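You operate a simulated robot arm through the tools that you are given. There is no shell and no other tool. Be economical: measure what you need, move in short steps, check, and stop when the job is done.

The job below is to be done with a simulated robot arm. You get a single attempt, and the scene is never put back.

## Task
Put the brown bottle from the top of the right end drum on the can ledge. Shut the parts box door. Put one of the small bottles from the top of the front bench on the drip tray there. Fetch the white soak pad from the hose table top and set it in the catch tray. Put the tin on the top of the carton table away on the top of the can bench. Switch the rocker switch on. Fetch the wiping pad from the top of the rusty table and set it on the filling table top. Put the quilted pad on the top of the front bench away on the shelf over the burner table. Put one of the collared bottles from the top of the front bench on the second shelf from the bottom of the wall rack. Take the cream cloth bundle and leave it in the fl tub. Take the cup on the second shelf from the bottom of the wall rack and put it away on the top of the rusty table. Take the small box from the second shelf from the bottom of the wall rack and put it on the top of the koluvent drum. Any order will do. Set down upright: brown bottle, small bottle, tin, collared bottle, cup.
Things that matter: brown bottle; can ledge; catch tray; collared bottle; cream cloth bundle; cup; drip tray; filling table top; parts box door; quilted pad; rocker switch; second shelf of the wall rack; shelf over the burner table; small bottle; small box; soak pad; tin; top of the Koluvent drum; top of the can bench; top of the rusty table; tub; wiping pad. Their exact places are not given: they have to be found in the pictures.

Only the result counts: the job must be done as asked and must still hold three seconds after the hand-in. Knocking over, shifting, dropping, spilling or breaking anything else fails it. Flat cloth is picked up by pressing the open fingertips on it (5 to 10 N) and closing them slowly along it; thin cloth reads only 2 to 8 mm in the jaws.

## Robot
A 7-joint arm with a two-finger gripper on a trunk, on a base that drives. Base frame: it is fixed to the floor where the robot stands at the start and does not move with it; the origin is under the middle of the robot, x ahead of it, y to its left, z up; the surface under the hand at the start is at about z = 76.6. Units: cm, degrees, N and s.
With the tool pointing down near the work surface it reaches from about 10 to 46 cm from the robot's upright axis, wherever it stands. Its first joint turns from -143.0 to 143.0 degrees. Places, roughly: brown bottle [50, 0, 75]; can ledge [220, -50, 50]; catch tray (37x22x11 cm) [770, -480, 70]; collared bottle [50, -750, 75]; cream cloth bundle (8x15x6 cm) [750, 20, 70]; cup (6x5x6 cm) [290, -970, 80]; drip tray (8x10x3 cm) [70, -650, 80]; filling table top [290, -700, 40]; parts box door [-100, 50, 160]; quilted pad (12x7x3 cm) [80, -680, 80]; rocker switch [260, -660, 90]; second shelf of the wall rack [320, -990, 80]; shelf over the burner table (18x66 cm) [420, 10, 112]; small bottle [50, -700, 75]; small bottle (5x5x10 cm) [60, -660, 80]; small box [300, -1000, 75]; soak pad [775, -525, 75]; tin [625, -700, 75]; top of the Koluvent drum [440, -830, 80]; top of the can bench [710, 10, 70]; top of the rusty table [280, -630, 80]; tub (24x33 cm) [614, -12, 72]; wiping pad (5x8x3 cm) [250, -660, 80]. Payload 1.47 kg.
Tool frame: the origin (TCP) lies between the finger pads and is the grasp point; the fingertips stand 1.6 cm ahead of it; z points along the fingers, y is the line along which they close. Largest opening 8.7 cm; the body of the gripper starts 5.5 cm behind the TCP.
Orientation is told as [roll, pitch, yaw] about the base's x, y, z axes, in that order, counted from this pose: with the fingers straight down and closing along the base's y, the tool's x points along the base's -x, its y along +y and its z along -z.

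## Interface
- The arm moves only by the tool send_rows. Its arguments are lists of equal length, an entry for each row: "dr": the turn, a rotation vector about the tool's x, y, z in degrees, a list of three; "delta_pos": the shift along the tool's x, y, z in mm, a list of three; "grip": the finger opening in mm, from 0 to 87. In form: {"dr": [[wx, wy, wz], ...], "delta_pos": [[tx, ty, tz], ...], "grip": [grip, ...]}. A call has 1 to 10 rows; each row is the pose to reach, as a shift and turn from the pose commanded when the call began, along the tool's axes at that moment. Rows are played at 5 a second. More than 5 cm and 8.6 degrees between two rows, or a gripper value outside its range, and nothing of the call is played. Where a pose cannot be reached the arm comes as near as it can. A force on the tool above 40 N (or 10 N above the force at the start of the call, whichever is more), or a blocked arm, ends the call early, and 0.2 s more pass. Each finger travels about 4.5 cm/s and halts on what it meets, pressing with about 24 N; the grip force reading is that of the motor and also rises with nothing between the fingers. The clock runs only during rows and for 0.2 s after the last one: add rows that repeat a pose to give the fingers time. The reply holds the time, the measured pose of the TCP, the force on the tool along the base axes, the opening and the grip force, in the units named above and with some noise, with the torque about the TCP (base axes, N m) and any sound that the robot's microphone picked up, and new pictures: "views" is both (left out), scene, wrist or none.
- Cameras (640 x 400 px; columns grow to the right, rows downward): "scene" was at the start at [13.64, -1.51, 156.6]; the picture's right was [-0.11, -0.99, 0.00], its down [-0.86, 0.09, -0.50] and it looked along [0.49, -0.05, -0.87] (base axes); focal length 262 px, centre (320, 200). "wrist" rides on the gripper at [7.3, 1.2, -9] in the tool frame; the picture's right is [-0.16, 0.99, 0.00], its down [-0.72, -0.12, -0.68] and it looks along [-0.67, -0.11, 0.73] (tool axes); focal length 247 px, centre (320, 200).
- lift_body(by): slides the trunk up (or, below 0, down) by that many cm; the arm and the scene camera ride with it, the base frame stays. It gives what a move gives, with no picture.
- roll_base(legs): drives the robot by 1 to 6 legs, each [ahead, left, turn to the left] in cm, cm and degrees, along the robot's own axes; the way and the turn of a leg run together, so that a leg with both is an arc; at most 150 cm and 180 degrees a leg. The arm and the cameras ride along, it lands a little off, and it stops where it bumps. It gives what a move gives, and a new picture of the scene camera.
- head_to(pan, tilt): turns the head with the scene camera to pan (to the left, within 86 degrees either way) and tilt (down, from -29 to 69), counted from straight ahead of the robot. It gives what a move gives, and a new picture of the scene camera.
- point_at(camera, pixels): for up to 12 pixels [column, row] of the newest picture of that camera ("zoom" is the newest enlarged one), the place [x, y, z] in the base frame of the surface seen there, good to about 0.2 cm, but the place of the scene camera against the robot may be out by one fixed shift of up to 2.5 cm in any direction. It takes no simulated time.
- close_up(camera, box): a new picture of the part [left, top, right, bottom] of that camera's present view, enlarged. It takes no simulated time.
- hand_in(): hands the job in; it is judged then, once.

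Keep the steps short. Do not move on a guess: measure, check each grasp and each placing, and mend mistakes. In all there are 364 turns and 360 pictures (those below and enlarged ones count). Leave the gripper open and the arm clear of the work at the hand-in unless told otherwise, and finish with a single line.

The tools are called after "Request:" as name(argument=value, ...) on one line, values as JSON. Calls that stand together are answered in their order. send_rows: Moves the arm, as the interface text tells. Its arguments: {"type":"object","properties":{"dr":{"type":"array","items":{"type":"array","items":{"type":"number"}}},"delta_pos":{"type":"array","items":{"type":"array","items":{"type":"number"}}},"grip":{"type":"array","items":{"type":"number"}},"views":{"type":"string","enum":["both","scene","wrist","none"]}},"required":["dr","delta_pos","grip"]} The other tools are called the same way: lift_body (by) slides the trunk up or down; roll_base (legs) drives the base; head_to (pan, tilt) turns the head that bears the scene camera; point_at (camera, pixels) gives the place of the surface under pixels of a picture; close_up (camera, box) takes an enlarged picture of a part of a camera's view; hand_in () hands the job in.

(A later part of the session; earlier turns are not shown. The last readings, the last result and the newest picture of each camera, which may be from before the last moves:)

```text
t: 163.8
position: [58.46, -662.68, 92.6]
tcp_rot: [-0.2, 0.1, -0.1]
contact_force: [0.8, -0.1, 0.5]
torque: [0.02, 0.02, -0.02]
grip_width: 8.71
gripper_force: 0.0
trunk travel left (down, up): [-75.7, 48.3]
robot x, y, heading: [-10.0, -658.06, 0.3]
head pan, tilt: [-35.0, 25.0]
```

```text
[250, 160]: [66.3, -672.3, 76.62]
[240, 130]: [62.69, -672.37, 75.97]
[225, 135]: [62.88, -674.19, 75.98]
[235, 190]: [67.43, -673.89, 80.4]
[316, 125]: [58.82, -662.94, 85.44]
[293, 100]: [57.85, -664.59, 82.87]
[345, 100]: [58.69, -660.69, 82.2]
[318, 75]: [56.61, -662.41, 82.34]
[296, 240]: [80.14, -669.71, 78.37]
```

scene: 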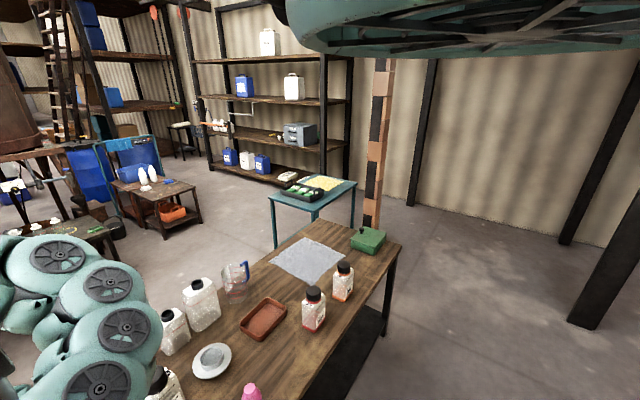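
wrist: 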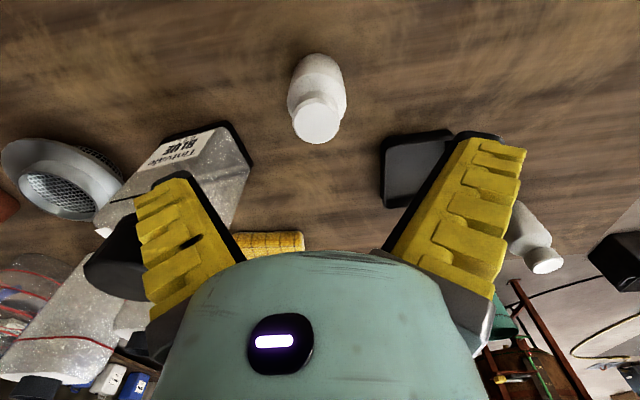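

There is enough room. I lower to z = 81 with the fingers at 70 mm and close.

Request:
send_rows(dr=[[0, 0, 0], [0, 0, 0], [0, 0, 0], [0, 0, 0], [0, 0, 0], [0, 0, 0], [0, 0, 0], [0, 0, 0], [0, 0, 0]], delta_pos=[[0, 0, 0], [0, 0, 40], [0, 0, 85], [0, 0, 114], [0, 0, 114], [0, 0, 114], [0, 0, 114], [0, 0, 114], [0, 0, 114]], grip=[70, 70, 70, 70, 70, 55, 42, 32, 25], views="wrist")

```text
t: 165.8
position: [55.52, -662.17, 84.29]
tcp_rot: [0.0, 0.1, -0.3]
contact_force: [-0.2, 0.3, 0.5]
torque: [0.01, -0.01, 0.0]
grip_width: 3.13
gripper_force: 4.5
out of reach, approached as far as the arm can: row 3, 4, 5, 6, 7, 8, 9
trunk travel left (down, up): [-75.7, 48.3]
robot x, y, heading: [-9.93, -658.1, -0.3]
head pan, tilt: [-35.0, 25.0]
```

wrist: 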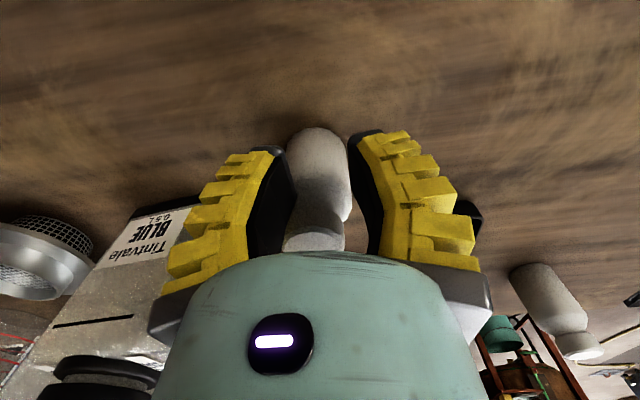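

The pose was out of reach. I open again, go up, lower the trunk by 8 cm and retry.

Request:
send_rows(dr=[[0, 0, 0], [0, 0, 0], [0, 0, 0], [0, 0, 0], [0, 0, 0]], delta_pos=[[0, 0, 0], [0, 0, 0], [0, 0, -30], [0, 0, -70], [-30, -5, -90]], grip=[50, 70, 70, 70, 70], views="wrist")

Request:
lift_body(by=-4)

```text
t: 167.0
position: [59.16, -662.5, 93.5]
tcp_rot: [0.0, 0.0, -0.1]
contact_force: [-0.7, -0.4, -0.6]
torque: [-0.02, 0.0, 0.0]
grip_width: 7.34
gripper_force: 2.7
trunk travel left (down, up): [-75.7, 48.3]
robot x, y, heading: [-9.89, -658.47, -0.0]
head pan, tilt: [-35.0, 25.0]
```

wrist: 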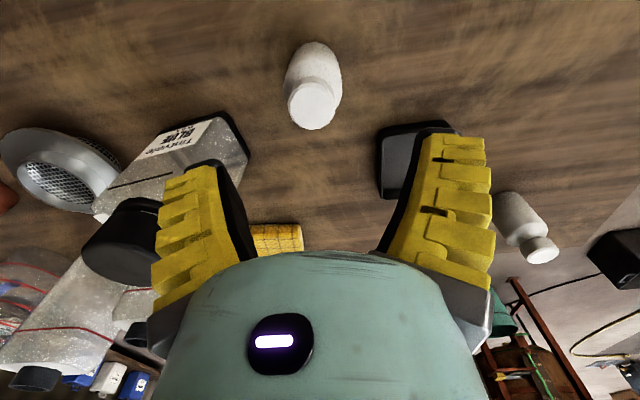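

```text
t: 167.9
position: [59.13, -662.59, 89.37]
tcp_rot: [0.0, 0.1, -0.2]
contact_force: [0.1, 0.2, -0.6]
torque: [-0.01, 0.02, 0.01]
grip_width: 7.36
gripper_force: 2.6
trunk travel left (down, up): [-71.7, 52.3]
robot x, y, heading: [-10.22, -658.32, 0.2]
head pan, tilt: [-35.0, 25.0]
```

The bottle stands as before, centred. I lower the whole trunk 8.3 cm so the hand goes straight down.

Request:
lift_body(by=-8.3)

Request:
send_rows(dr=[[0, 0, 0], [0, 0, 0], [0, 0, 0], [0, 0, 0], [0, 0, 0], [0, 0, 0]], delta_pos=[[0, 0, 0], [0, 0, 0], [0, 0, 0], [0, 0, 0], [0, 0, 0], [0, 0, 0]], grip=[60, 50, 42, 35, 25, 25], views="wrist")

```text
t: 169.1
position: [59.07, -662.58, 81.1]
tcp_rot: [-0.1, 0.0, -0.1]
contact_force: [0.3, -0.8, 0.5]
torque: [0.04, -0.03, 0.0]
grip_width: 7.35
gripper_force: 2.4
trunk travel left (down, up): [-63.4, 60.6]
robot x, y, heading: [-10.09, -658.26, 0.1]
head pan, tilt: [-35.0, 25.0]
```

```text
t: 170.5
position: [59.05, -662.49, 81.2]
tcp_rot: [-0.1, 0.1, -0.1]
contact_force: [0.8, 0.3, 0.5]
torque: [0.0, -0.04, 0.03]
grip_width: 4.39
gripper_force: 24.0
trunk travel left (down, up): [-63.4, 60.6]
robot x, y, heading: [-9.96, -658.07, -0.2]
head pan, tilt: [-35.0, 25.0]
```

wrist: 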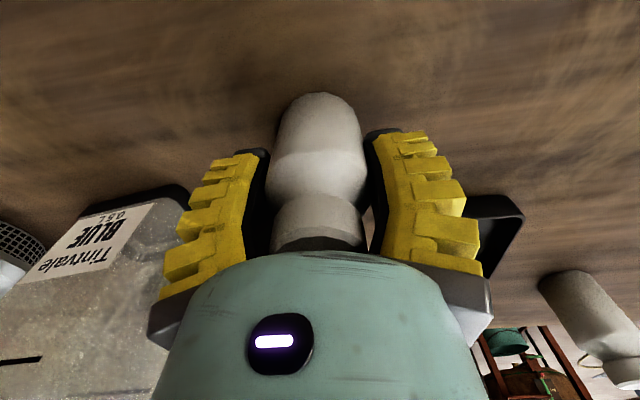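

The grip holds at 4.4 cm. I lift 8 cm with the trunk, then drive 10 cm ahead and 3 cm left towards the tray.

Request:
lift_body(by=8)

Request:
roll_base(legs=[[9, 5, 0]])

Request:
close_up(camera="wrist", box=[0, 0, 640, 400])

```text
t: 171.6
position: [59.03, -662.57, 89.11]
tcp_rot: [0.0, 0.1, 0.0]
contact_force: [-0.3, -0.3, -1.2]
torque: [0.01, -0.06, -0.03]
grip_width: 4.41
gripper_force: 23.6
trunk travel left (down, up): [-71.4, 52.6]
robot x, y, heading: [-10.05, -658.23, 0.2]
head pan, tilt: [-35.0, 25.0]
```

```text
t: 172.8
position: [67.91, -657.82, 89.11]
tcp_rot: [-0.2, 0.1, -0.2]
contact_force: [0.1, 0.4, -0.8]
torque: [0.02, 0.01, 0.0]
grip_width: 4.4
gripper_force: 23.7
trunk travel left (down, up): [-71.4, 52.6]
robot x, y, heading: [-1.32, -653.42, -0.1]
head pan, tilt: [-35.0, 25.0]
```

scene: 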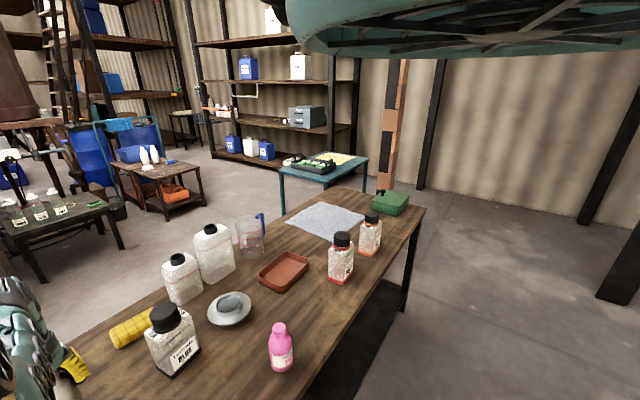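

```text
1.00 times, centred on (320, 200) of wrist (not enlarged: the box is as wide or as high as the picture)
```

zoom: 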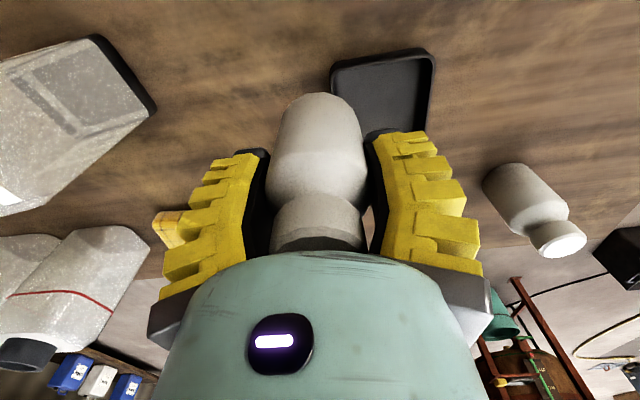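

I check the tray's rim again in this view, then shift over it.

Request:
point_at(camera="zoom", pixels=[[334, 64], [432, 56], [420, 110], [436, 60], [385, 57], [400, 100], [427, 130]])

Request:
send_rows(dr=[[0, 0, 0], [0, 0, 0]], delta_pos=[[-15, 25, 0], [-30, 48, 0]], grip=[25, 25], views="wrist")

```text
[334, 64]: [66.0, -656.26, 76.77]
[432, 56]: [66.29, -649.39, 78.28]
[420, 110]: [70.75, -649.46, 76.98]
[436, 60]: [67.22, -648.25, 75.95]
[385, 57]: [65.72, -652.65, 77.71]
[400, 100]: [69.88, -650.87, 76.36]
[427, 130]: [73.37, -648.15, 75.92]
```

```text
t: 173.4
position: [69.83, -654.09, 89.22]
tcp_rot: [-0.1, 0.1, -0.1]
contact_force: [0.2, -0.3, -1.6]
torque: [0.0, 0.0, 0.01]
grip_width: 4.39
gripper_force: 24.2
out of reach, approached as far as the arm can: row 2
trunk travel left (down, up): [-71.4, 52.6]
robot x, y, heading: [-1.2, -653.44, -0.2]
head pan, tilt: [-35.0, 25.0]
```

wrist: 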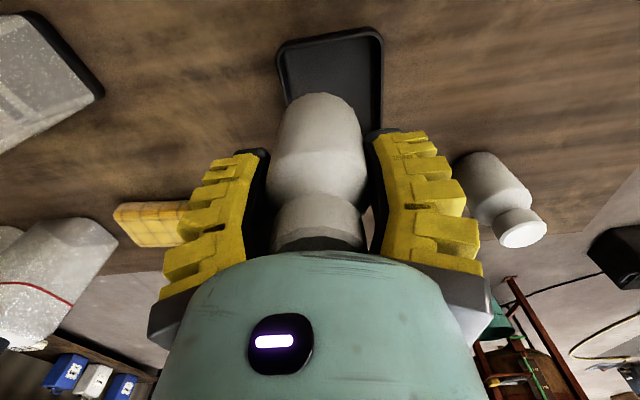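

I'm 1.1 cm short in each direction; a small base nudge fixes that.

Request:
roll_base(legs=[[1.1, 1.1, 0]])

Request:
lift_body(by=-6.5)

Request:
close_up(camera="wrist", box=[200, 0, 520, 200])

```text
t: 174.2
position: [70.99, -653.18, 89.43]
tcp_rot: [-0.1, 0.2, -0.3]
contact_force: [-0.1, -0.3, -1.7]
torque: [-0.01, -0.03, 0.0]
grip_width: 4.42
gripper_force: 23.8
trunk travel left (down, up): [-71.4, 52.6]
robot x, y, heading: [-0.23, -652.5, -0.3]
head pan, tilt: [-35.0, 25.0]
```

scene: 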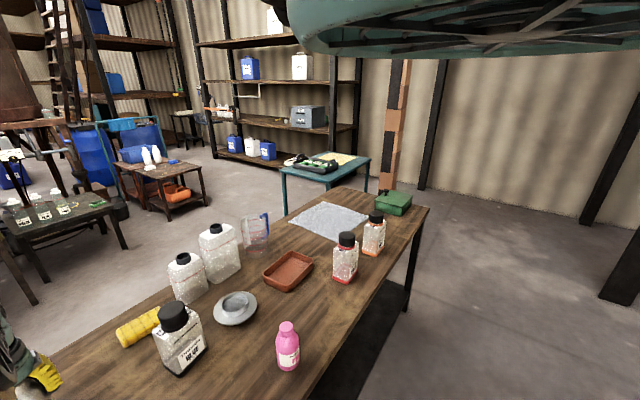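

```text
t: 175.2
position: [71.07, -653.13, 82.88]
tcp_rot: [-0.2, 0.0, -0.2]
contact_force: [0.0, 0.5, -0.8]
torque: [-0.02, 0.02, -0.02]
grip_width: 4.39
gripper_force: 23.9
trunk travel left (down, up): [-64.9, 59.1]
robot x, y, heading: [-0.59, -652.34, 0.3]
head pan, tilt: [-35.0, 25.0]
```

```text
2.00 times, centred on (360, 100) of wrist
```

zoom: 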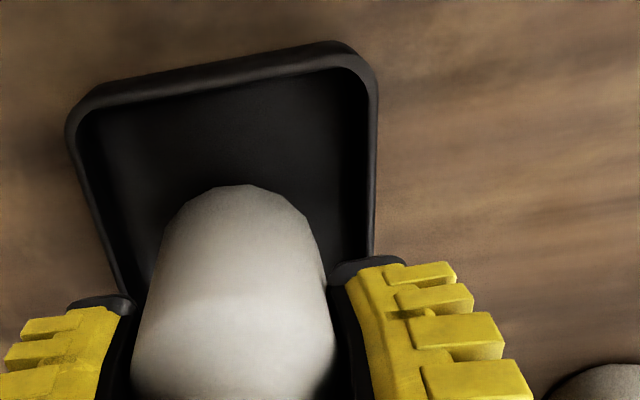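

The bottle is centred over the tray and the fingertips stay above the rim. I lower 1.2 cm more and check contact.

Request:
lift_body(by=-1.2)

Request:
send_rows(dr=[[0, 0, 0], [0, 0, 0]], delta_pos=[[0, 0, 1], [0, 0, 1]], grip=[25, 25], views="none")

```text
t: 175.8
position: [71.01, -653.1, 81.74]
tcp_rot: [-0.2, -0.1, -0.3]
contact_force: [0.6, 0.0, -0.3]
torque: [0.02, 0.02, 0.03]
grip_width: 4.42
gripper_force: 24.1
trunk travel left (down, up): [-63.7, 60.3]
robot x, y, heading: [-0.09, -652.24, -0.1]
head pan, tilt: [-35.0, 25.0]
```

```text
t: 176.4
position: [70.92, -653.17, 81.7]
tcp_rot: [-0.1, 0.1, -0.2]
contact_force: [0.9, 0.2, -1.4]
torque: [-0.02, 0.0, 0.04]
grip_width: 4.39
gripper_force: 23.6
trunk travel left (down, up): [-63.7, 60.3]
robot x, y, heading: [-0.13, -652.72, -0.2]
head pan, tilt: [-35.0, 25.0]
```

Request:
send_rows(dr=[[0, 0, 0], [0, 0, 0], [0, 0, 0]], delta_pos=[[0, 0, 1], [0, 0, 2], [0, 0, 3]], grip=[25, 25, 25], views="none")

```text
t: 177.2
position: [71.25, -653.0, 81.51]
tcp_rot: [-0.1, -0.1, -0.1]
contact_force: [-2.2, 1.5, 10.7]
torque: [0.01, 0.18, 0.01]
grip_width: 4.42
gripper_force: 23.9
trunk travel left (down, up): [-63.7, 60.3]
robot x, y, heading: [-0.04, -652.49, -0.1]
head pan, tilt: [-35.0, 25.0]
```

Contact is made. I open gradually and lift straight with the trunk.

Request:
send_rows(dr=[[0, 0, 0], [0, 0, 0], [0, 0, 0], [0, 0, 0], [0, 0, 0]], delta_pos=[[0, 0, -2], [0, 0, -2], [0, 0, -2], [0, 0, -2], [0, 0, -2]], grip=[40, 46, 55, 65, 70], views="none")

Request:
lift_body(by=14)

Request:
close_up(camera="wrist", box=[0, 0, 640, 400])

```text
t: 178.4
position: [71.16, -653.25, 81.5]
tcp_rot: [-0.1, 0.1, -0.2]
contact_force: [0.1, 0.4, -0.1]
torque: [-0.03, -0.01, 0.02]
grip_width: 7.34
gripper_force: 2.1
trunk travel left (down, up): [-63.7, 60.3]
robot x, y, heading: [-0.31, -652.19, -0.3]
head pan, tilt: [-35.0, 25.0]
```

```text
t: 180.1
position: [71.02, -653.15, 95.4]
tcp_rot: [-0.2, 0.1, -0.1]
contact_force: [0.5, 0.7, -0.1]
torque: [0.0, 0.01, -0.03]
grip_width: 7.38
gripper_force: 2.6
trunk travel left (down, up): [-77.7, 46.3]
robot x, y, heading: [-0.05, -652.52, -0.1]
head pan, tilt: [-35.0, 25.0]
```

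```text
1.00 times, centred on (320, 200) of wrist (not enlarged: the box is as wide or as high as the picture)
```

zoom: 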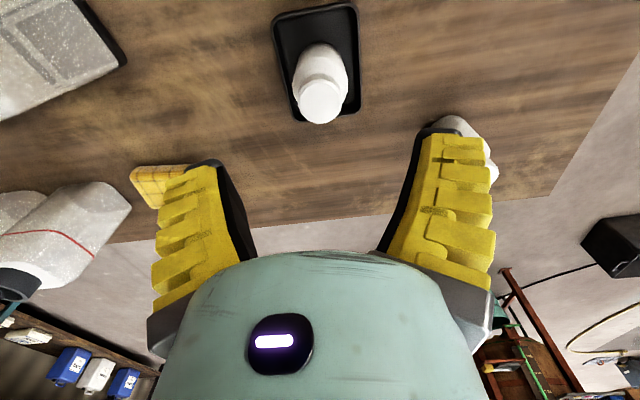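

The small bottle stands in the tray. Next is a collared bottle near (48, -740). I raise the trunk, retract the hand and drive along the bench.

Request:
lift_body(by=22)

Request:
send_rows(dr=[[0, 0, 0], [0, 0, 0], [0, 0, 0], [0, 0, 0], [0, 0, 0]], delta_pos=[[50, 0, 0], [100, 0, 0], [150, 0, 0], [200, 0, 0], [250, 0, 0]], grip=[87, 87, 87, 87, 87], views="none")

Request:
roll_base(legs=[[-8, 0, 0], [0, -82, 0]])

Request:
close_up(camera="wrist", box=[0, 0, 640, 400])

```text
t: 182.4
position: [70.87, -653.13, 117.4]
tcp_rot: [-0.2, 0.1, -0.2]
contact_force: [0.0, 0.5, -0.3]
torque: [-0.05, 0.01, 0.02]
grip_width: 7.36
gripper_force: 1.5
trunk travel left (down, up): [-99.7, 24.3]
robot x, y, heading: [-0.04, -652.53, -0.1]
head pan, tilt: [-35.0, 25.0]
```

```text
t: 183.6
position: [61.21, -652.96, 117.51]
tcp_rot: [-0.2, 0.1, -0.2]
contact_force: [0.6, 0.5, 0.3]
torque: [0.0, 0.02, 0.01]
grip_width: 8.68
gripper_force: 0.0
out of reach, approached as far as the arm can: row 3, 4, 5
trunk travel left (down, up): [-99.7, 24.3]
robot x, y, heading: [-0.31, -652.64, 0.0]
head pan, tilt: [-35.0, 25.0]
```

```text
t: 188.7
position: [53.63, -733.75, 117.45]
tcp_rot: [-0.1, 0.0, 1.1]
contact_force: [0.3, -0.5, -0.2]
torque: [0.03, -0.06, 0.0]
grip_width: 8.7
gripper_force: 0.1
trunk travel left (down, up): [-99.7, 24.3]
robot x, y, heading: [-7.61, -734.4, 1.4]
head pan, tilt: [-35.0, 25.0]
```

scene: 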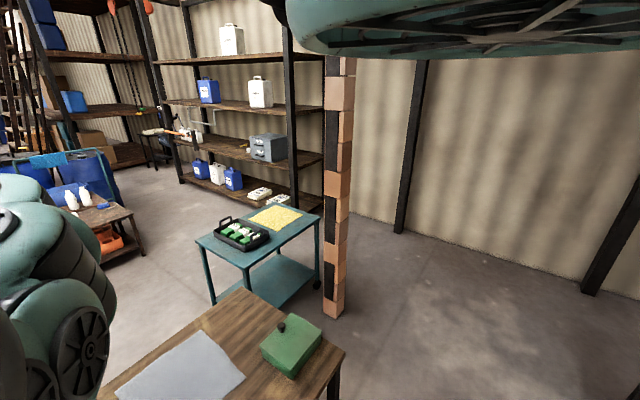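

```text
1.00 times, centred on (320, 200) of wrist (not enlarged: the box is as wide or as high as the picture)
```

zoom: 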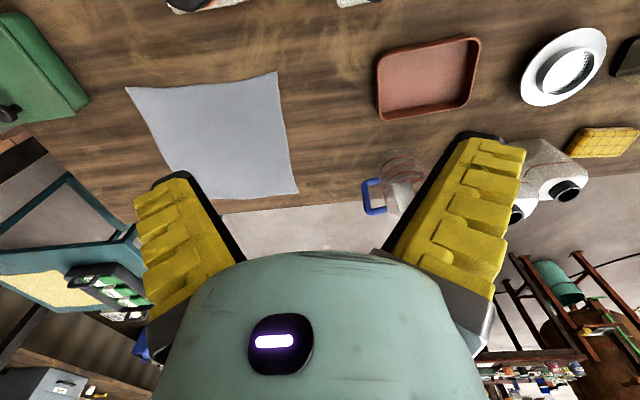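

The bottles are at the top edge of the picture. I back the base up 16 cm to see them.

Request:
roll_base(legs=[[-18, 0, -1]])

Request:
close_up(camera="wrist", box=[60, 0, 500, 275])

Request:
close_up(camera="scene", box=[140, 60, 340, 240])

```text
t: 190.1
position: [36.21, -735.33, 117.63]
tcp_rot: [-0.2, 0.1, -0.2]
contact_force: [1.1, -0.6, 0.3]
torque: [0.03, 0.02, -0.02]
grip_width: 8.68
gripper_force: 0.2
trunk travel left (down, up): [-99.7, 24.3]
robot x, y, heading: [-25.42, -734.46, 0.0]
head pan, tilt: [-35.0, 25.0]
```

scene: 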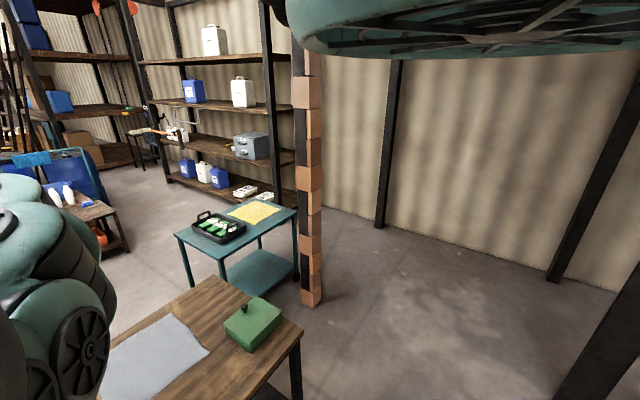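

```text
1.45 times, centred on (280, 138) of wrist
```

zoom: 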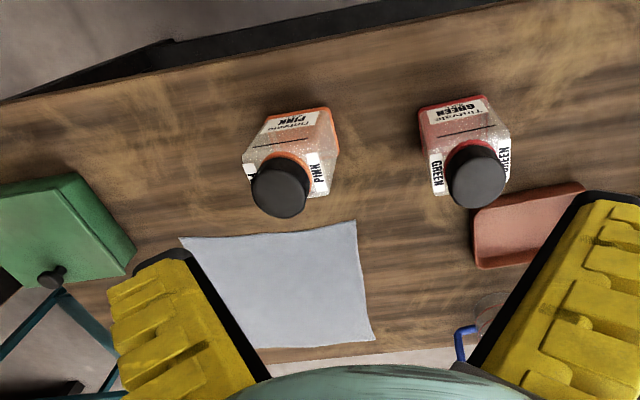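

```text
2.22 times, centred on (240, 150) of scene
```

zoom: 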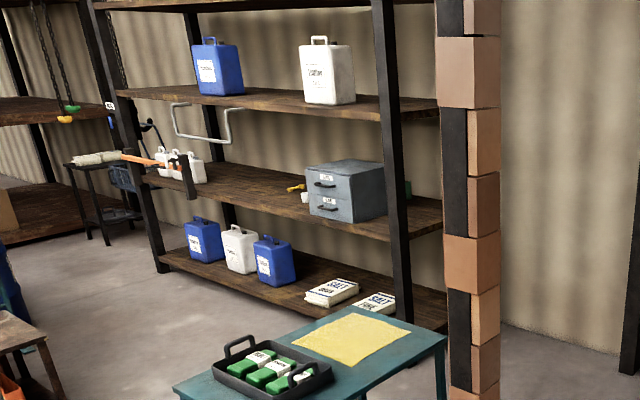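

The PINK and GREEN Tintvale bottles have coloured collars. I'll take PINK and measure it.

Request:
close_up(camera="wrist", box=[200, 50, 320, 160])

Request:
point_at(camera="zoom", pixels=[[280, 260], [215, 255], [350, 260], [285, 215], [285, 325], [300, 95], [390, 110], [240, 130], [420, 200], [210, 180], [330, 60], [395, 250]])

```text
3.64 times, centred on (260, 105) of wrist
```

zoom: 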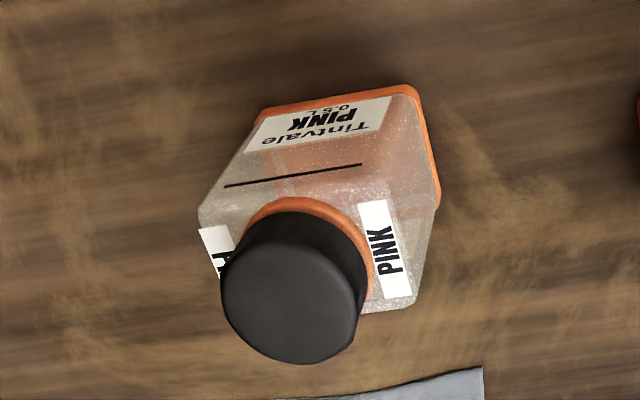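

```text
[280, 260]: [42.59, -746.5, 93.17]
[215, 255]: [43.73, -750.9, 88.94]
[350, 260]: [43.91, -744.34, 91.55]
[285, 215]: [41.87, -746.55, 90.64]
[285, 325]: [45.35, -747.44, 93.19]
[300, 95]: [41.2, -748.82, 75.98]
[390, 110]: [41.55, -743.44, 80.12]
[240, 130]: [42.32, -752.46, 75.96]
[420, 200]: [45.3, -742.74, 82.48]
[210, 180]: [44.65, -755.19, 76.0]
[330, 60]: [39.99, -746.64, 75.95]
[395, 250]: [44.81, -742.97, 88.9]
```

Cap centre at about (44, -747), top z = 93.2, 4 cm wide; the bottle is 17 cm tall. For the shelf I want a level tool, so I rotate the tool to point forward up here in free space.

Request:
send_rows(dr=[[0, -8.5, 0], [0, -17, 0], [0, -25.5, 0], [0, -34, 0], [0, -42.5, 0], [0, -51, 0], [0, -59.5, 0], [0, -68, 0], [0, -76.5, 0], [0, -85, 0]], delta_pos=[[0, 0, 0], [0, 0, 0], [0, 0, 0], [0, 0, 0], [0, 0, 0], [0, 0, 0], [0, 0, 0], [0, 0, 0], [0, 0, 0], [0, 0, 0]], grip=[87, 87, 87, 87, 87, 87, 87, 87, 87, 87], views="wrist")

```text
t: 192.3
position: [41.35, -728.89, 115.06]
tcp_rot: [-5.0, -83.3, 2.9]
contact_force: [1.0, 6.8, 0.4]
torque: [-0.03, 0.05, -0.48]
grip_width: 8.72
gripper_force: 0.3
out of reach, approached as far as the arm can: row 1, 2, 3, 4, 5, 6, 7, 8, 9, 10
trunk travel left (down, up): [-99.7, 24.3]
robot x, y, heading: [-25.13, -734.67, -0.0]
head pan, tilt: [-35.0, 25.0]
```

wrist: 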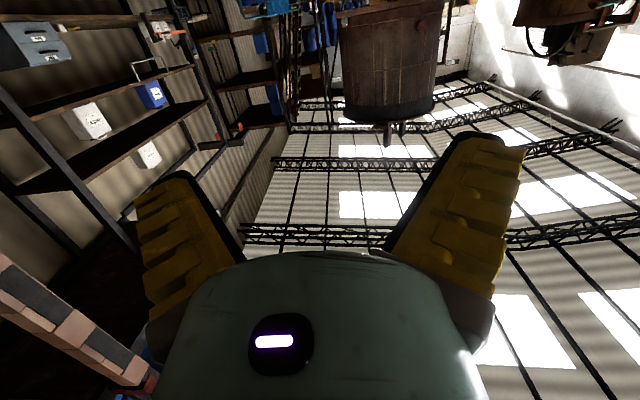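

The level tool can't see the bottle, so I use about 50° tilt instead (the camera then looks straight ahead) and pull back a little.

Request:
send_rows(dr=[[0, 8, 0], [0, 16, 0], [0, 24, 0], [0, 33, 0], [0, 33, 0]], delta_pos=[[0, -30, -20], [0, -60, -40], [0, -100, -60], [0, -140, -80], [0, -170, -100]], grip=[87, 87, 87, 87, 87], views="wrist")

```text
refused: row 4 steps farther than a row can; nothing moved
```

Request:
send_rows(dr=[[0, 8, 0], [0, 16, 0], [0, 24, 0], [0, 32, 0], [0, 33, 0]], delta_pos=[[0, -30, -20], [0, -60, -40], [0, -100, -60], [0, -140, -80], [0, -170, -100]], grip=[87, 87, 87, 87, 87], views="wrist")

```text
t: 193.5
position: [38.61, -729.64, 105.99]
tcp_rot: [-0.8, -52.9, -0.1]
contact_force: [0.1, 0.3, 0.1]
torque: [-0.02, 0.02, -0.04]
grip_width: 8.71
gripper_force: 0.1
out of reach, approached as far as the arm can: row 1, 2, 3, 4, 5
trunk travel left (down, up): [-99.7, 24.3]
robot x, y, heading: [-25.11, -734.64, -0.1]
head pan, tilt: [-35.0, 25.0]
```

wrist: 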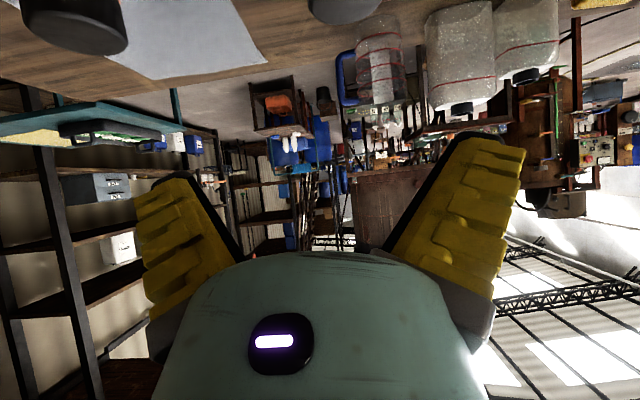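

I'm at 53° tilt. I shift the base right 17.5 cm to line up with PINK and lower the trunk 8 cm.

Request:
roll_base(legs=[[0, -17.5, 0]])

Request:
lift_body(by=-8)

Request:
close_up(camera="wrist", box=[0, 0, 640, 400])

```text
t: 195.0
position: [38.53, -747.46, 106.04]
tcp_rot: [-0.8, -52.8, -0.4]
contact_force: [0.7, 0.2, 1.0]
torque: [0.0, -0.02, 0.0]
grip_width: 8.7
gripper_force: 0.0
trunk travel left (down, up): [-99.7, 24.3]
robot x, y, heading: [-25.33, -752.36, -0.4]
head pan, tilt: [-35.0, 25.0]
```

scene: 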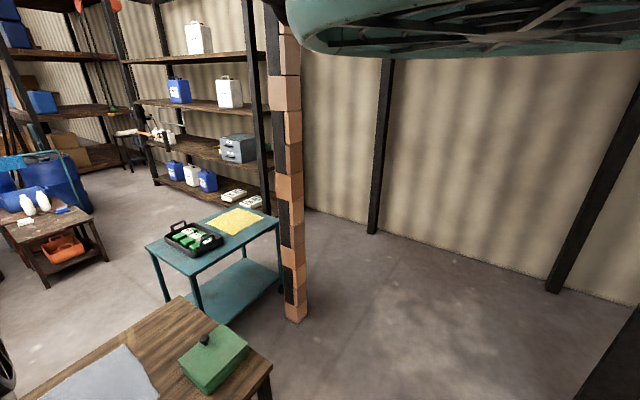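

```text
t: 196.2
position: [38.47, -747.35, 97.89]
tcp_rot: [-0.7, -52.8, -0.5]
contact_force: [0.3, 0.2, -0.2]
torque: [0.03, 0.01, -0.03]
grip_width: 8.69
gripper_force: 0.0
trunk travel left (down, up): [-91.7, 32.3]
robot x, y, heading: [-25.09, -752.28, -0.2]
head pan, tilt: [-35.0, 25.0]
```

```text
1.00 times, centred on (320, 200) of wrist (not enlarged: the box is as wide or as high as the picture)
```

zoom: 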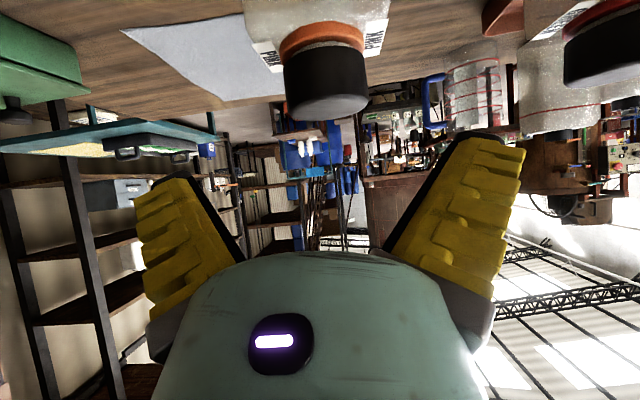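

The cap is centred at (326, 80). I measure it.

Request:
point_at(camera="zoom", pixels=[[326, 70], [290, 75], [362, 75], [326, 100], [318, 35], [260, 20], [375, 20], [320, 20]])

```text
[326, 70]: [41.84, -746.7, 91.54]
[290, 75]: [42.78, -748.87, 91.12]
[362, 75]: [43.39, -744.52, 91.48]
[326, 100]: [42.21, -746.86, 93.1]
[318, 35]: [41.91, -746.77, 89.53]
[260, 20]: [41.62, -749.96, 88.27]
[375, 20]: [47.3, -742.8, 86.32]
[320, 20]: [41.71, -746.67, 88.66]
```

Request:
send_rows(dr=[[0, 0, 0], [0, 0, 0], [0, 0, 0], [0, 0, 0], [0, 0, 0], [0, 0, 0], [0, 0, 0], [0, 0, 0]], delta_pos=[[5, 4, 30], [10, 4.5, 60], [14, 4.5, 79], [14, 4.5, 79], [14, 4.5, 79], [14, 4.5, 79], [14, 4.5, 79], [14, 4.5, 79]], grip=[87, 87, 87, 70, 55, 45, 30, 30], views="wrist")

```text
t: 198.0
position: [41.58, -746.84, 95.01]
tcp_rot: [-0.8, -52.8, -0.3]
contact_force: [0.2, -0.9, 0.6]
torque: [0.01, -0.02, 0.04]
grip_width: 3.62
gripper_force: 4.6
out of reach, approached as far as the arm can: row 2, 3, 4, 5, 6, 7, 8
trunk travel left (down, up): [-91.7, 32.3]
robot x, y, heading: [-25.14, -752.37, -0.4]
head pan, tilt: [-35.0, 25.0]
```

wrist: 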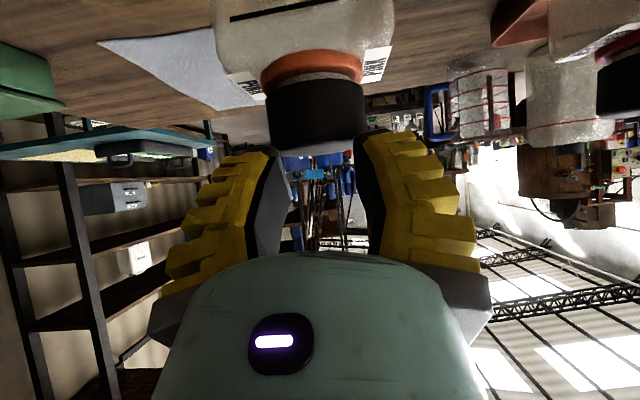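

It is out of reach again for the arm alone. I open, then use trunk and base for the last 3 cm.

Request:
send_rows(dr=[[0, 0, 0], [0, 0, 0], [0, 0, 0], [0, 0, 0]], delta_pos=[[0, 0, 0], [0, 0, 0], [0, 0, 0], [0, 0, 0]], grip=[50, 70, 87, 87], views="none")

Request:
lift_body(by=-3)

Request:
roll_base(legs=[[2.5, 0, 0]])

Request:
close_up(camera="wrist", box=[0, 0, 640, 400])

```text
t: 199.0
position: [41.67, -747.05, 95.15]
tcp_rot: [-0.7, -52.7, -0.4]
contact_force: [0.5, -0.3, -1.3]
torque: [0.01, -0.04, -0.01]
grip_width: 8.7
gripper_force: 0.1
trunk travel left (down, up): [-91.7, 32.3]
robot x, y, heading: [-25.14, -752.32, -0.2]
head pan, tilt: [-35.0, 25.0]
```

```text
t: 199.8
position: [41.59, -746.97, 92.07]
tcp_rot: [-0.8, -52.8, -0.4]
contact_force: [0.2, 0.0, 0.2]
torque: [0.02, -0.01, 0.01]
grip_width: 8.69
gripper_force: 0.0
trunk travel left (down, up): [-88.7, 35.3]
robot x, y, heading: [-24.82, -752.38, -0.4]
head pan, tilt: [-35.0, 25.0]
```

```text
t: 200.6
position: [44.02, -747.09, 92.01]
tcp_rot: [-0.8, -52.9, -0.4]
contact_force: [-0.5, 0.4, -0.6]
torque: [0.02, 0.01, 0.02]
grip_width: 8.69
gripper_force: 0.0
trunk travel left (down, up): [-88.7, 35.3]
robot x, y, heading: [-22.78, -752.22, -0.4]
head pan, tilt: [-35.0, 25.0]
```

scene: 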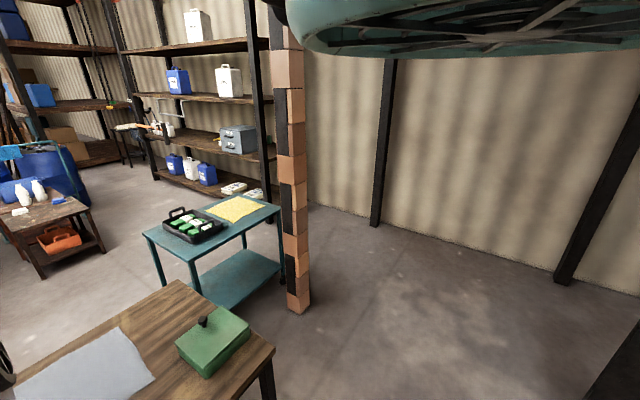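

```text
1.00 times, centred on (320, 200) of wrist (not enlarged: the box is as wide or as high as the picture)
```

zoom: 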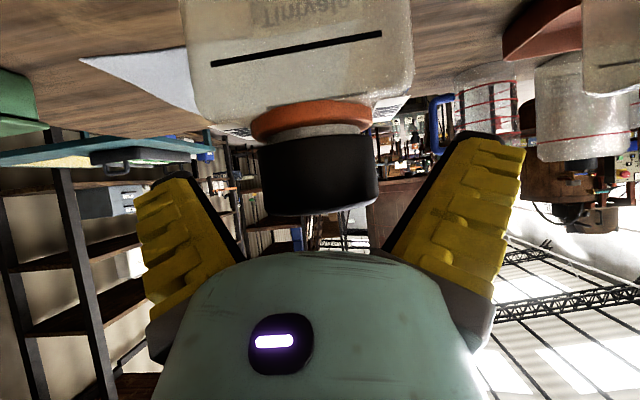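

The cap is between the fingers. I close and lift slightly with the trunk.

Request:
send_rows(dr=[[0, 0, 0], [0, 0, 0], [0, 0, 0], [0, 0, 0], [0, 0, 0], [0, 0, 0]], delta_pos=[[0, 0, 0], [0, 0, 0], [0, 0, 0], [0, 0, 0], [0, 0, 0], [0, 0, 0]], grip=[70, 55, 45, 35, 25, 25], views="none")

Request:
lift_body(by=3)

Request:
close_up(camera="wrist", box=[0, 0, 640, 400])

```text
t: 202.0
position: [44.12, -747.0, 92.13]
tcp_rot: [-0.8, -52.8, -0.4]
contact_force: [-1.0, -1.7, 2.2]
torque: [-0.03, 0.04, -0.03]
grip_width: 5.08
gripper_force: 23.6
trunk travel left (down, up): [-88.7, 35.3]
robot x, y, heading: [-22.66, -751.81, -0.5]
head pan, tilt: [-35.0, 25.0]
```

```text
t: 202.7
position: [44.0, -746.93, 95.11]
tcp_rot: [-0.9, -52.6, -0.5]
contact_force: [0.3, -0.2, -1.4]
torque: [0.05, 0.02, 0.02]
grip_width: 5.02
gripper_force: 24.2
trunk travel left (down, up): [-91.7, 32.3]
robot x, y, heading: [-22.86, -752.68, -0.2]
head pan, tilt: [-35.0, 25.0]
```

```text
1.00 times, centred on (320, 200) of wrist (not enlarged: the box is as wide or as high as the picture)
```

zoom: 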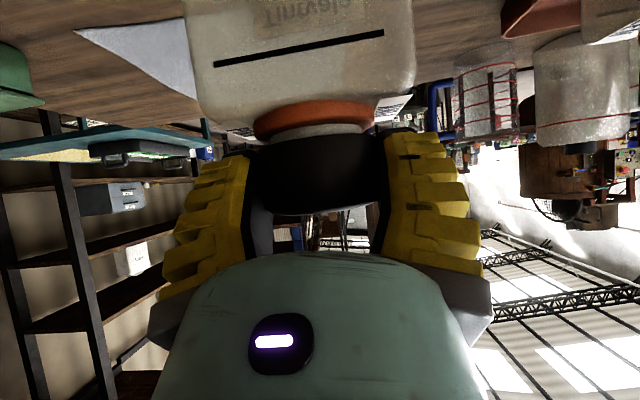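

The bottle is lifted. I raise it another 12 cm, back away from the bench, and measure the rack in the scene view.

Request:
lift_body(by=12)

Request:
roll_base(legs=[[-40, 0, 0]])

Request:
close_up(camera="scene", box=[40, 30, 300, 230])

```text
t: 204.2
position: [44.05, -746.87, 107.05]
tcp_rot: [-0.8, -52.8, -0.5]
contact_force: [-0.1, 0.0, -0.6]
torque: [-0.03, 0.03, 0.01]
grip_width: 4.99
gripper_force: 24.1
trunk travel left (down, up): [-103.7, 20.3]
robot x, y, heading: [-22.7, -752.17, -0.5]
head pan, tilt: [-35.0, 25.0]
```

```text
t: 206.7
position: [3.97, -746.67, 107.17]
tcp_rot: [-0.7, -52.8, -0.4]
contact_force: [0.0, -0.2, -1.1]
torque: [0.02, 0.04, -0.01]
grip_width: 4.96
gripper_force: 24.1
trunk travel left (down, up): [-103.7, 20.3]
robot x, y, heading: [-62.94, -751.98, -0.5]
head pan, tilt: [-35.0, 25.0]
```

scene: 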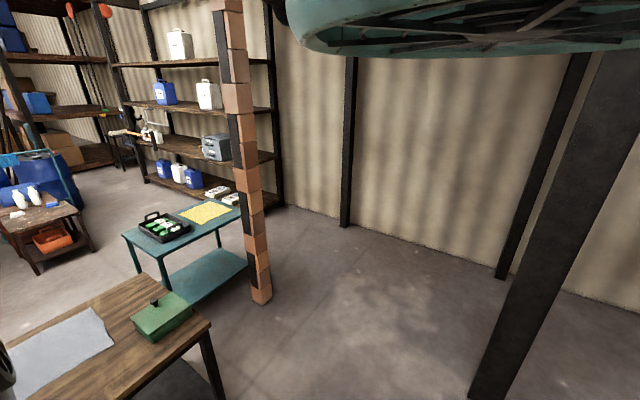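

```text
2.00 times, centred on (170, 130) of scene
```

zoom: 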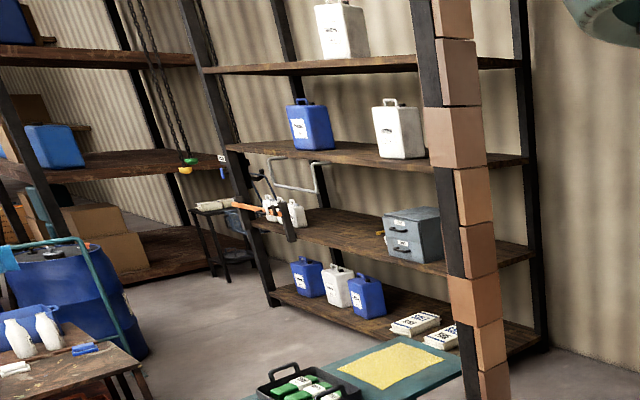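

Request:
point_at(camera="zoom", pixels=[[270, 303], [340, 240], [400, 262], [320, 225], [265, 212], [410, 235], [360, 215], [485, 395], [430, 355], [180, 270], [290, 235], [380, 160]])

Request:
point_at(camera="scene", pixels=[[262, 300], [170, 290], [245, 245], [130, 240], [220, 395], [100, 165], [120, 165], [200, 215], [90, 240], [340, 225]])

```text
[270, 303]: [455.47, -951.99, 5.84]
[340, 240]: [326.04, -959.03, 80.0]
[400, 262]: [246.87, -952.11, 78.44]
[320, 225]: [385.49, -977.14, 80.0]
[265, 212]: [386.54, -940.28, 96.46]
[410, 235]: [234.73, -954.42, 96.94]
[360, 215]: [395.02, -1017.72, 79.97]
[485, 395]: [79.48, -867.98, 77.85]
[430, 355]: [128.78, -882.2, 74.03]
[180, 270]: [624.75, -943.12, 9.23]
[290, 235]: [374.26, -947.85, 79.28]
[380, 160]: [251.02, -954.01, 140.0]
```

```text
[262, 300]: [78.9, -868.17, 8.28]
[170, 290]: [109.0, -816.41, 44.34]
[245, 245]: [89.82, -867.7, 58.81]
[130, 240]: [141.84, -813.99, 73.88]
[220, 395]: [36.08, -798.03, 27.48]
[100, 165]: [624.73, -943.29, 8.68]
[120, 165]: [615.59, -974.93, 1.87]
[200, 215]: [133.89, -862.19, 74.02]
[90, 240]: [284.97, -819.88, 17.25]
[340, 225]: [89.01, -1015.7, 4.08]
```

The rack's front edge is at y of about -950, the second shelf at z of about 78 true, and clearance above is 60 cm. I go around the front bench's near end and look down the lane between the tables.

Request:
roll_base(legs=[[0, 95, 0], [0, 95, 0], [120, 0, 0], [0, 0, -32]])

```text
t: 223.4
position: [115.24, -599.63, 107.09]
tcp_rot: [-0.9, -52.8, -34.8]
contact_force: [-0.1, 0.4, -1.8]
torque: [0.04, 0.02, -0.03]
grip_width: 4.75
gripper_force: 23.8
trunk travel left (down, up): [-103.7, 20.3]
robot x, y, heading: [56.86, -566.61, -35.1]
head pan, tilt: [-35.0, 25.0]
```

scene: 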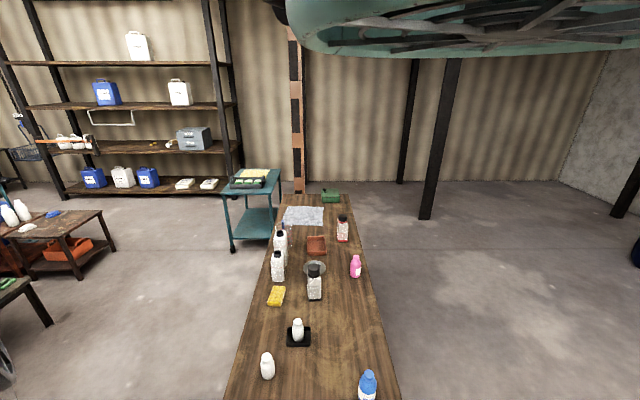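

The grip width is slowly falling (5.0 to 4.75). I check the held bottle.

Request:
close_up(camera="wrist", box=[0, 0, 640, 400])

Request:
point_at(camera="scene", pixels=[[105, 215], [15, 235], [75, 278], [110, 250], [50, 320], [40, 280], [235, 248], [245, 175], [75, 195], [160, 250], [5, 300], [60, 255]])

```text
1.00 times, centred on (320, 200) of wrist (not enlarged: the box is as wide or as high as the picture)
```

zoom: 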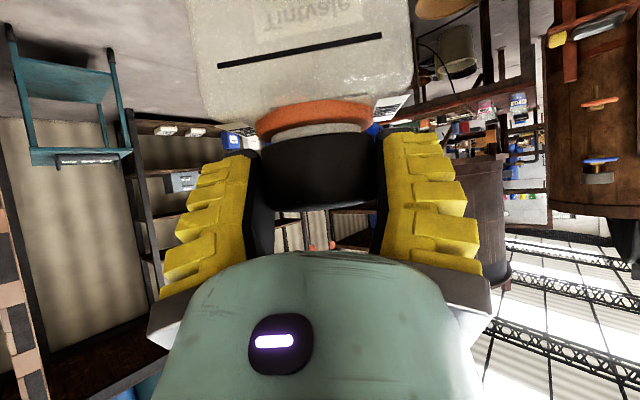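

```text
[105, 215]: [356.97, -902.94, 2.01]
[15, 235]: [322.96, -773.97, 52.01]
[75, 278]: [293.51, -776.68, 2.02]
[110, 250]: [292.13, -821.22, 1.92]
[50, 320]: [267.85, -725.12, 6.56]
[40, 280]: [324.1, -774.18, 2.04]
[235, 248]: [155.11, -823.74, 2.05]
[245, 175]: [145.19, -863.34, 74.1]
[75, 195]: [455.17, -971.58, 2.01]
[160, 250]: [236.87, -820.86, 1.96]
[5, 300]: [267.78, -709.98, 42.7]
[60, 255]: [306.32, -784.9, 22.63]
```

The cap sits as before. The lane at x of about 200 is clear down to the rack. I drive around the bench corner and down it, facing the rack.

Request:
roll_base(legs=[[45, 20, 0], [0, 0, -55], [22, 72, 0]])

```text
t: 232.5
position: [184.35, -664.96, 107.04]
tcp_rot: [-0.8, -52.8, -89.9]
contact_force: [-0.6, 0.3, -1.3]
torque: [0.02, -0.04, -0.01]
grip_width: 4.61
gripper_force: 24.0
trunk travel left (down, up): [-103.7, 20.3]
robot x, y, heading: [178.32, -598.12, -89.5]
head pan, tilt: [-35.0, 25.0]
```

scene: 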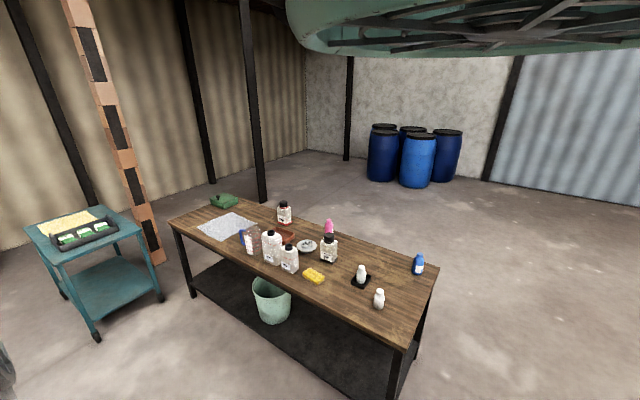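

Request:
roll_base(legs=[[125, 20, 0], [110, 25, 0]])

Request:
close_up(camera="wrist", box=[0, 0, 640, 400])

```text
t: 244.2
position: [238.77, -898.93, 107.09]
tcp_rot: [-0.8, -52.8, -86.3]
contact_force: [-0.5, -0.2, -1.1]
torque: [0.0, 0.0, -0.02]
grip_width: 4.57
gripper_force: 23.8
trunk travel left (down, up): [-103.7, 20.3]
robot x, y, heading: [228.67, -832.85, -86.2]
head pan, tilt: [-35.0, 25.0]
```

scene: 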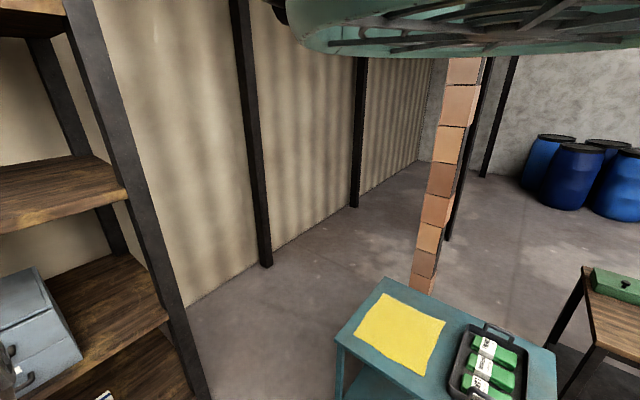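

```text
1.00 times, centred on (320, 200) of wrist (not enlarged: the box is as wide or as high as the picture)
```

zoom: 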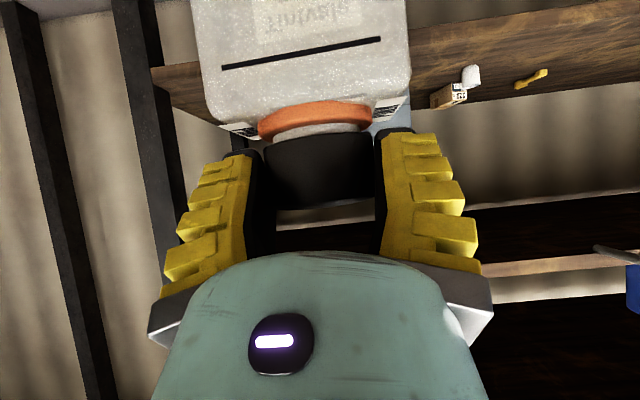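

I see the shelf with the small box (448, 97), a white cup (470, 76) and a yellow tool (530, 80). I measure.

Request:
close_up(camera="wrist", box=[400, 0, 640, 150])

Request:
point_at(camera="zoom", pixels=[[130, 255], [100, 262], [185, 205], [190, 190], [350, 210], [100, 200], [300, 150], [450, 100], [600, 60], [50, 80], [300, 30], [500, 20]])

```text
2.67 times, centred on (520, 75) of wrist
```

zoom: 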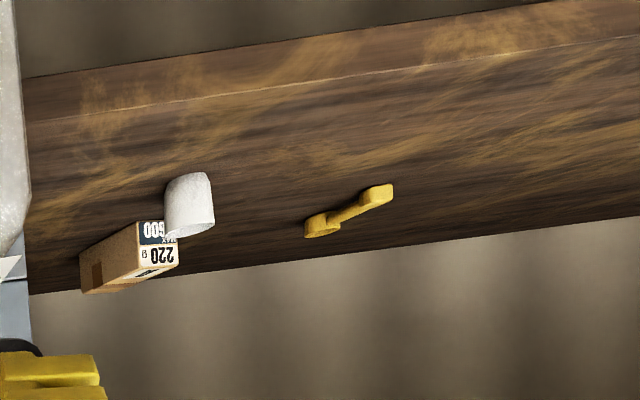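

```text
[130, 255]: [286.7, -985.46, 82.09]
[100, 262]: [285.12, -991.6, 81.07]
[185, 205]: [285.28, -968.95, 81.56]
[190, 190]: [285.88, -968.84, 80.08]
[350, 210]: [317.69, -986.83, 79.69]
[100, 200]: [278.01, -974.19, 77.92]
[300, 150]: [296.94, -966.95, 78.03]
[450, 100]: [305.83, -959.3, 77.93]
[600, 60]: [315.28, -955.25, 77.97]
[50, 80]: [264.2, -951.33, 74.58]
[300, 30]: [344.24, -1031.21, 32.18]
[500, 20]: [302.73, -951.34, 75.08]
```

Shelf z = 78.0, front edge y = -951. The cup is at (285.5, -969), the small box at (286, -986). I'll set the bottle at about (330, -963), well clear. I drive there.

Request:
roll_base(legs=[[30, 0, -3.8], [0, 95, 0]])

Request:
close_up(camera="wrist", box=[0, 0, 640, 400])

```text
t: 251.1
position: [332.52, -931.63, 107.09]
tcp_rot: [-0.8, -52.9, -91.2]
contact_force: [-0.6, -0.1, -0.7]
torque: [0.04, 0.03, 0.0]
grip_width: 4.55
gripper_force: 24.3
trunk travel left (down, up): [-103.7, 20.3]
robot x, y, heading: [328.22, -864.92, -91.1]
head pan, tilt: [-35.0, 25.0]
```

scene: 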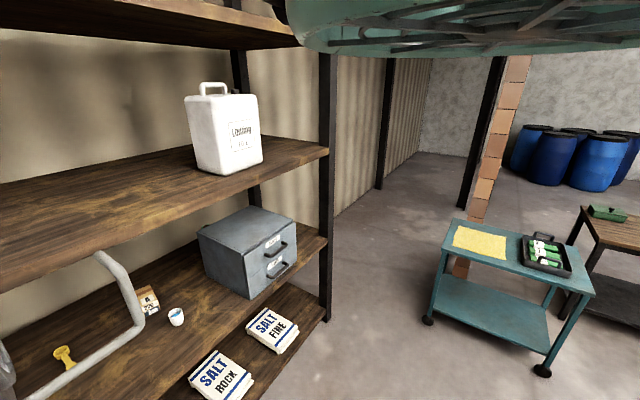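

```text
1.00 times, centred on (320, 200) of wrist (not enlarged: the box is as wide or as high as the picture)
```

zoom: 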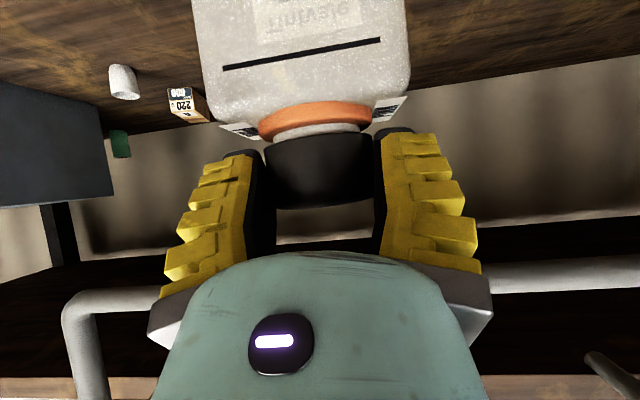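

There is a bent pipe rail hanging from the third shelf. I measure it to avoid it.

Request:
point_at(camera="scene", pixels=[[108, 268], [135, 318], [85, 360], [35, 393], [175, 318], [148, 300], [65, 355], [60, 300], [30, 280]])

Request:
point_at(camera="zoom", pixels=[[560, 270], [90, 300], [85, 360], [610, 370], [500, 280], [123, 80], [190, 105], [300, 100], [480, 50], [440, 85]])

```text
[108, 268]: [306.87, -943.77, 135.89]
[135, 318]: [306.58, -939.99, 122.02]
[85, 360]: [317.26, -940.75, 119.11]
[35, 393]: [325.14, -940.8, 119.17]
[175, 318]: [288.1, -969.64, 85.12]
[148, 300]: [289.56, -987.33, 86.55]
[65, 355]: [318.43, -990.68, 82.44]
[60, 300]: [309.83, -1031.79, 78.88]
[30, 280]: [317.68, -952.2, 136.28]
```

```text
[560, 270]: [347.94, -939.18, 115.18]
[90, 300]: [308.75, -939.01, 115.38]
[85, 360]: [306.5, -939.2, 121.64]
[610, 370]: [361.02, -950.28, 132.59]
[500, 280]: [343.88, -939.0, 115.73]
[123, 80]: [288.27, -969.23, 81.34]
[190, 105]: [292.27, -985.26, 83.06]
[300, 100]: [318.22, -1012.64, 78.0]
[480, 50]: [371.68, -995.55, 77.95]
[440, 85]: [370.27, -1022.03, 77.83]
```

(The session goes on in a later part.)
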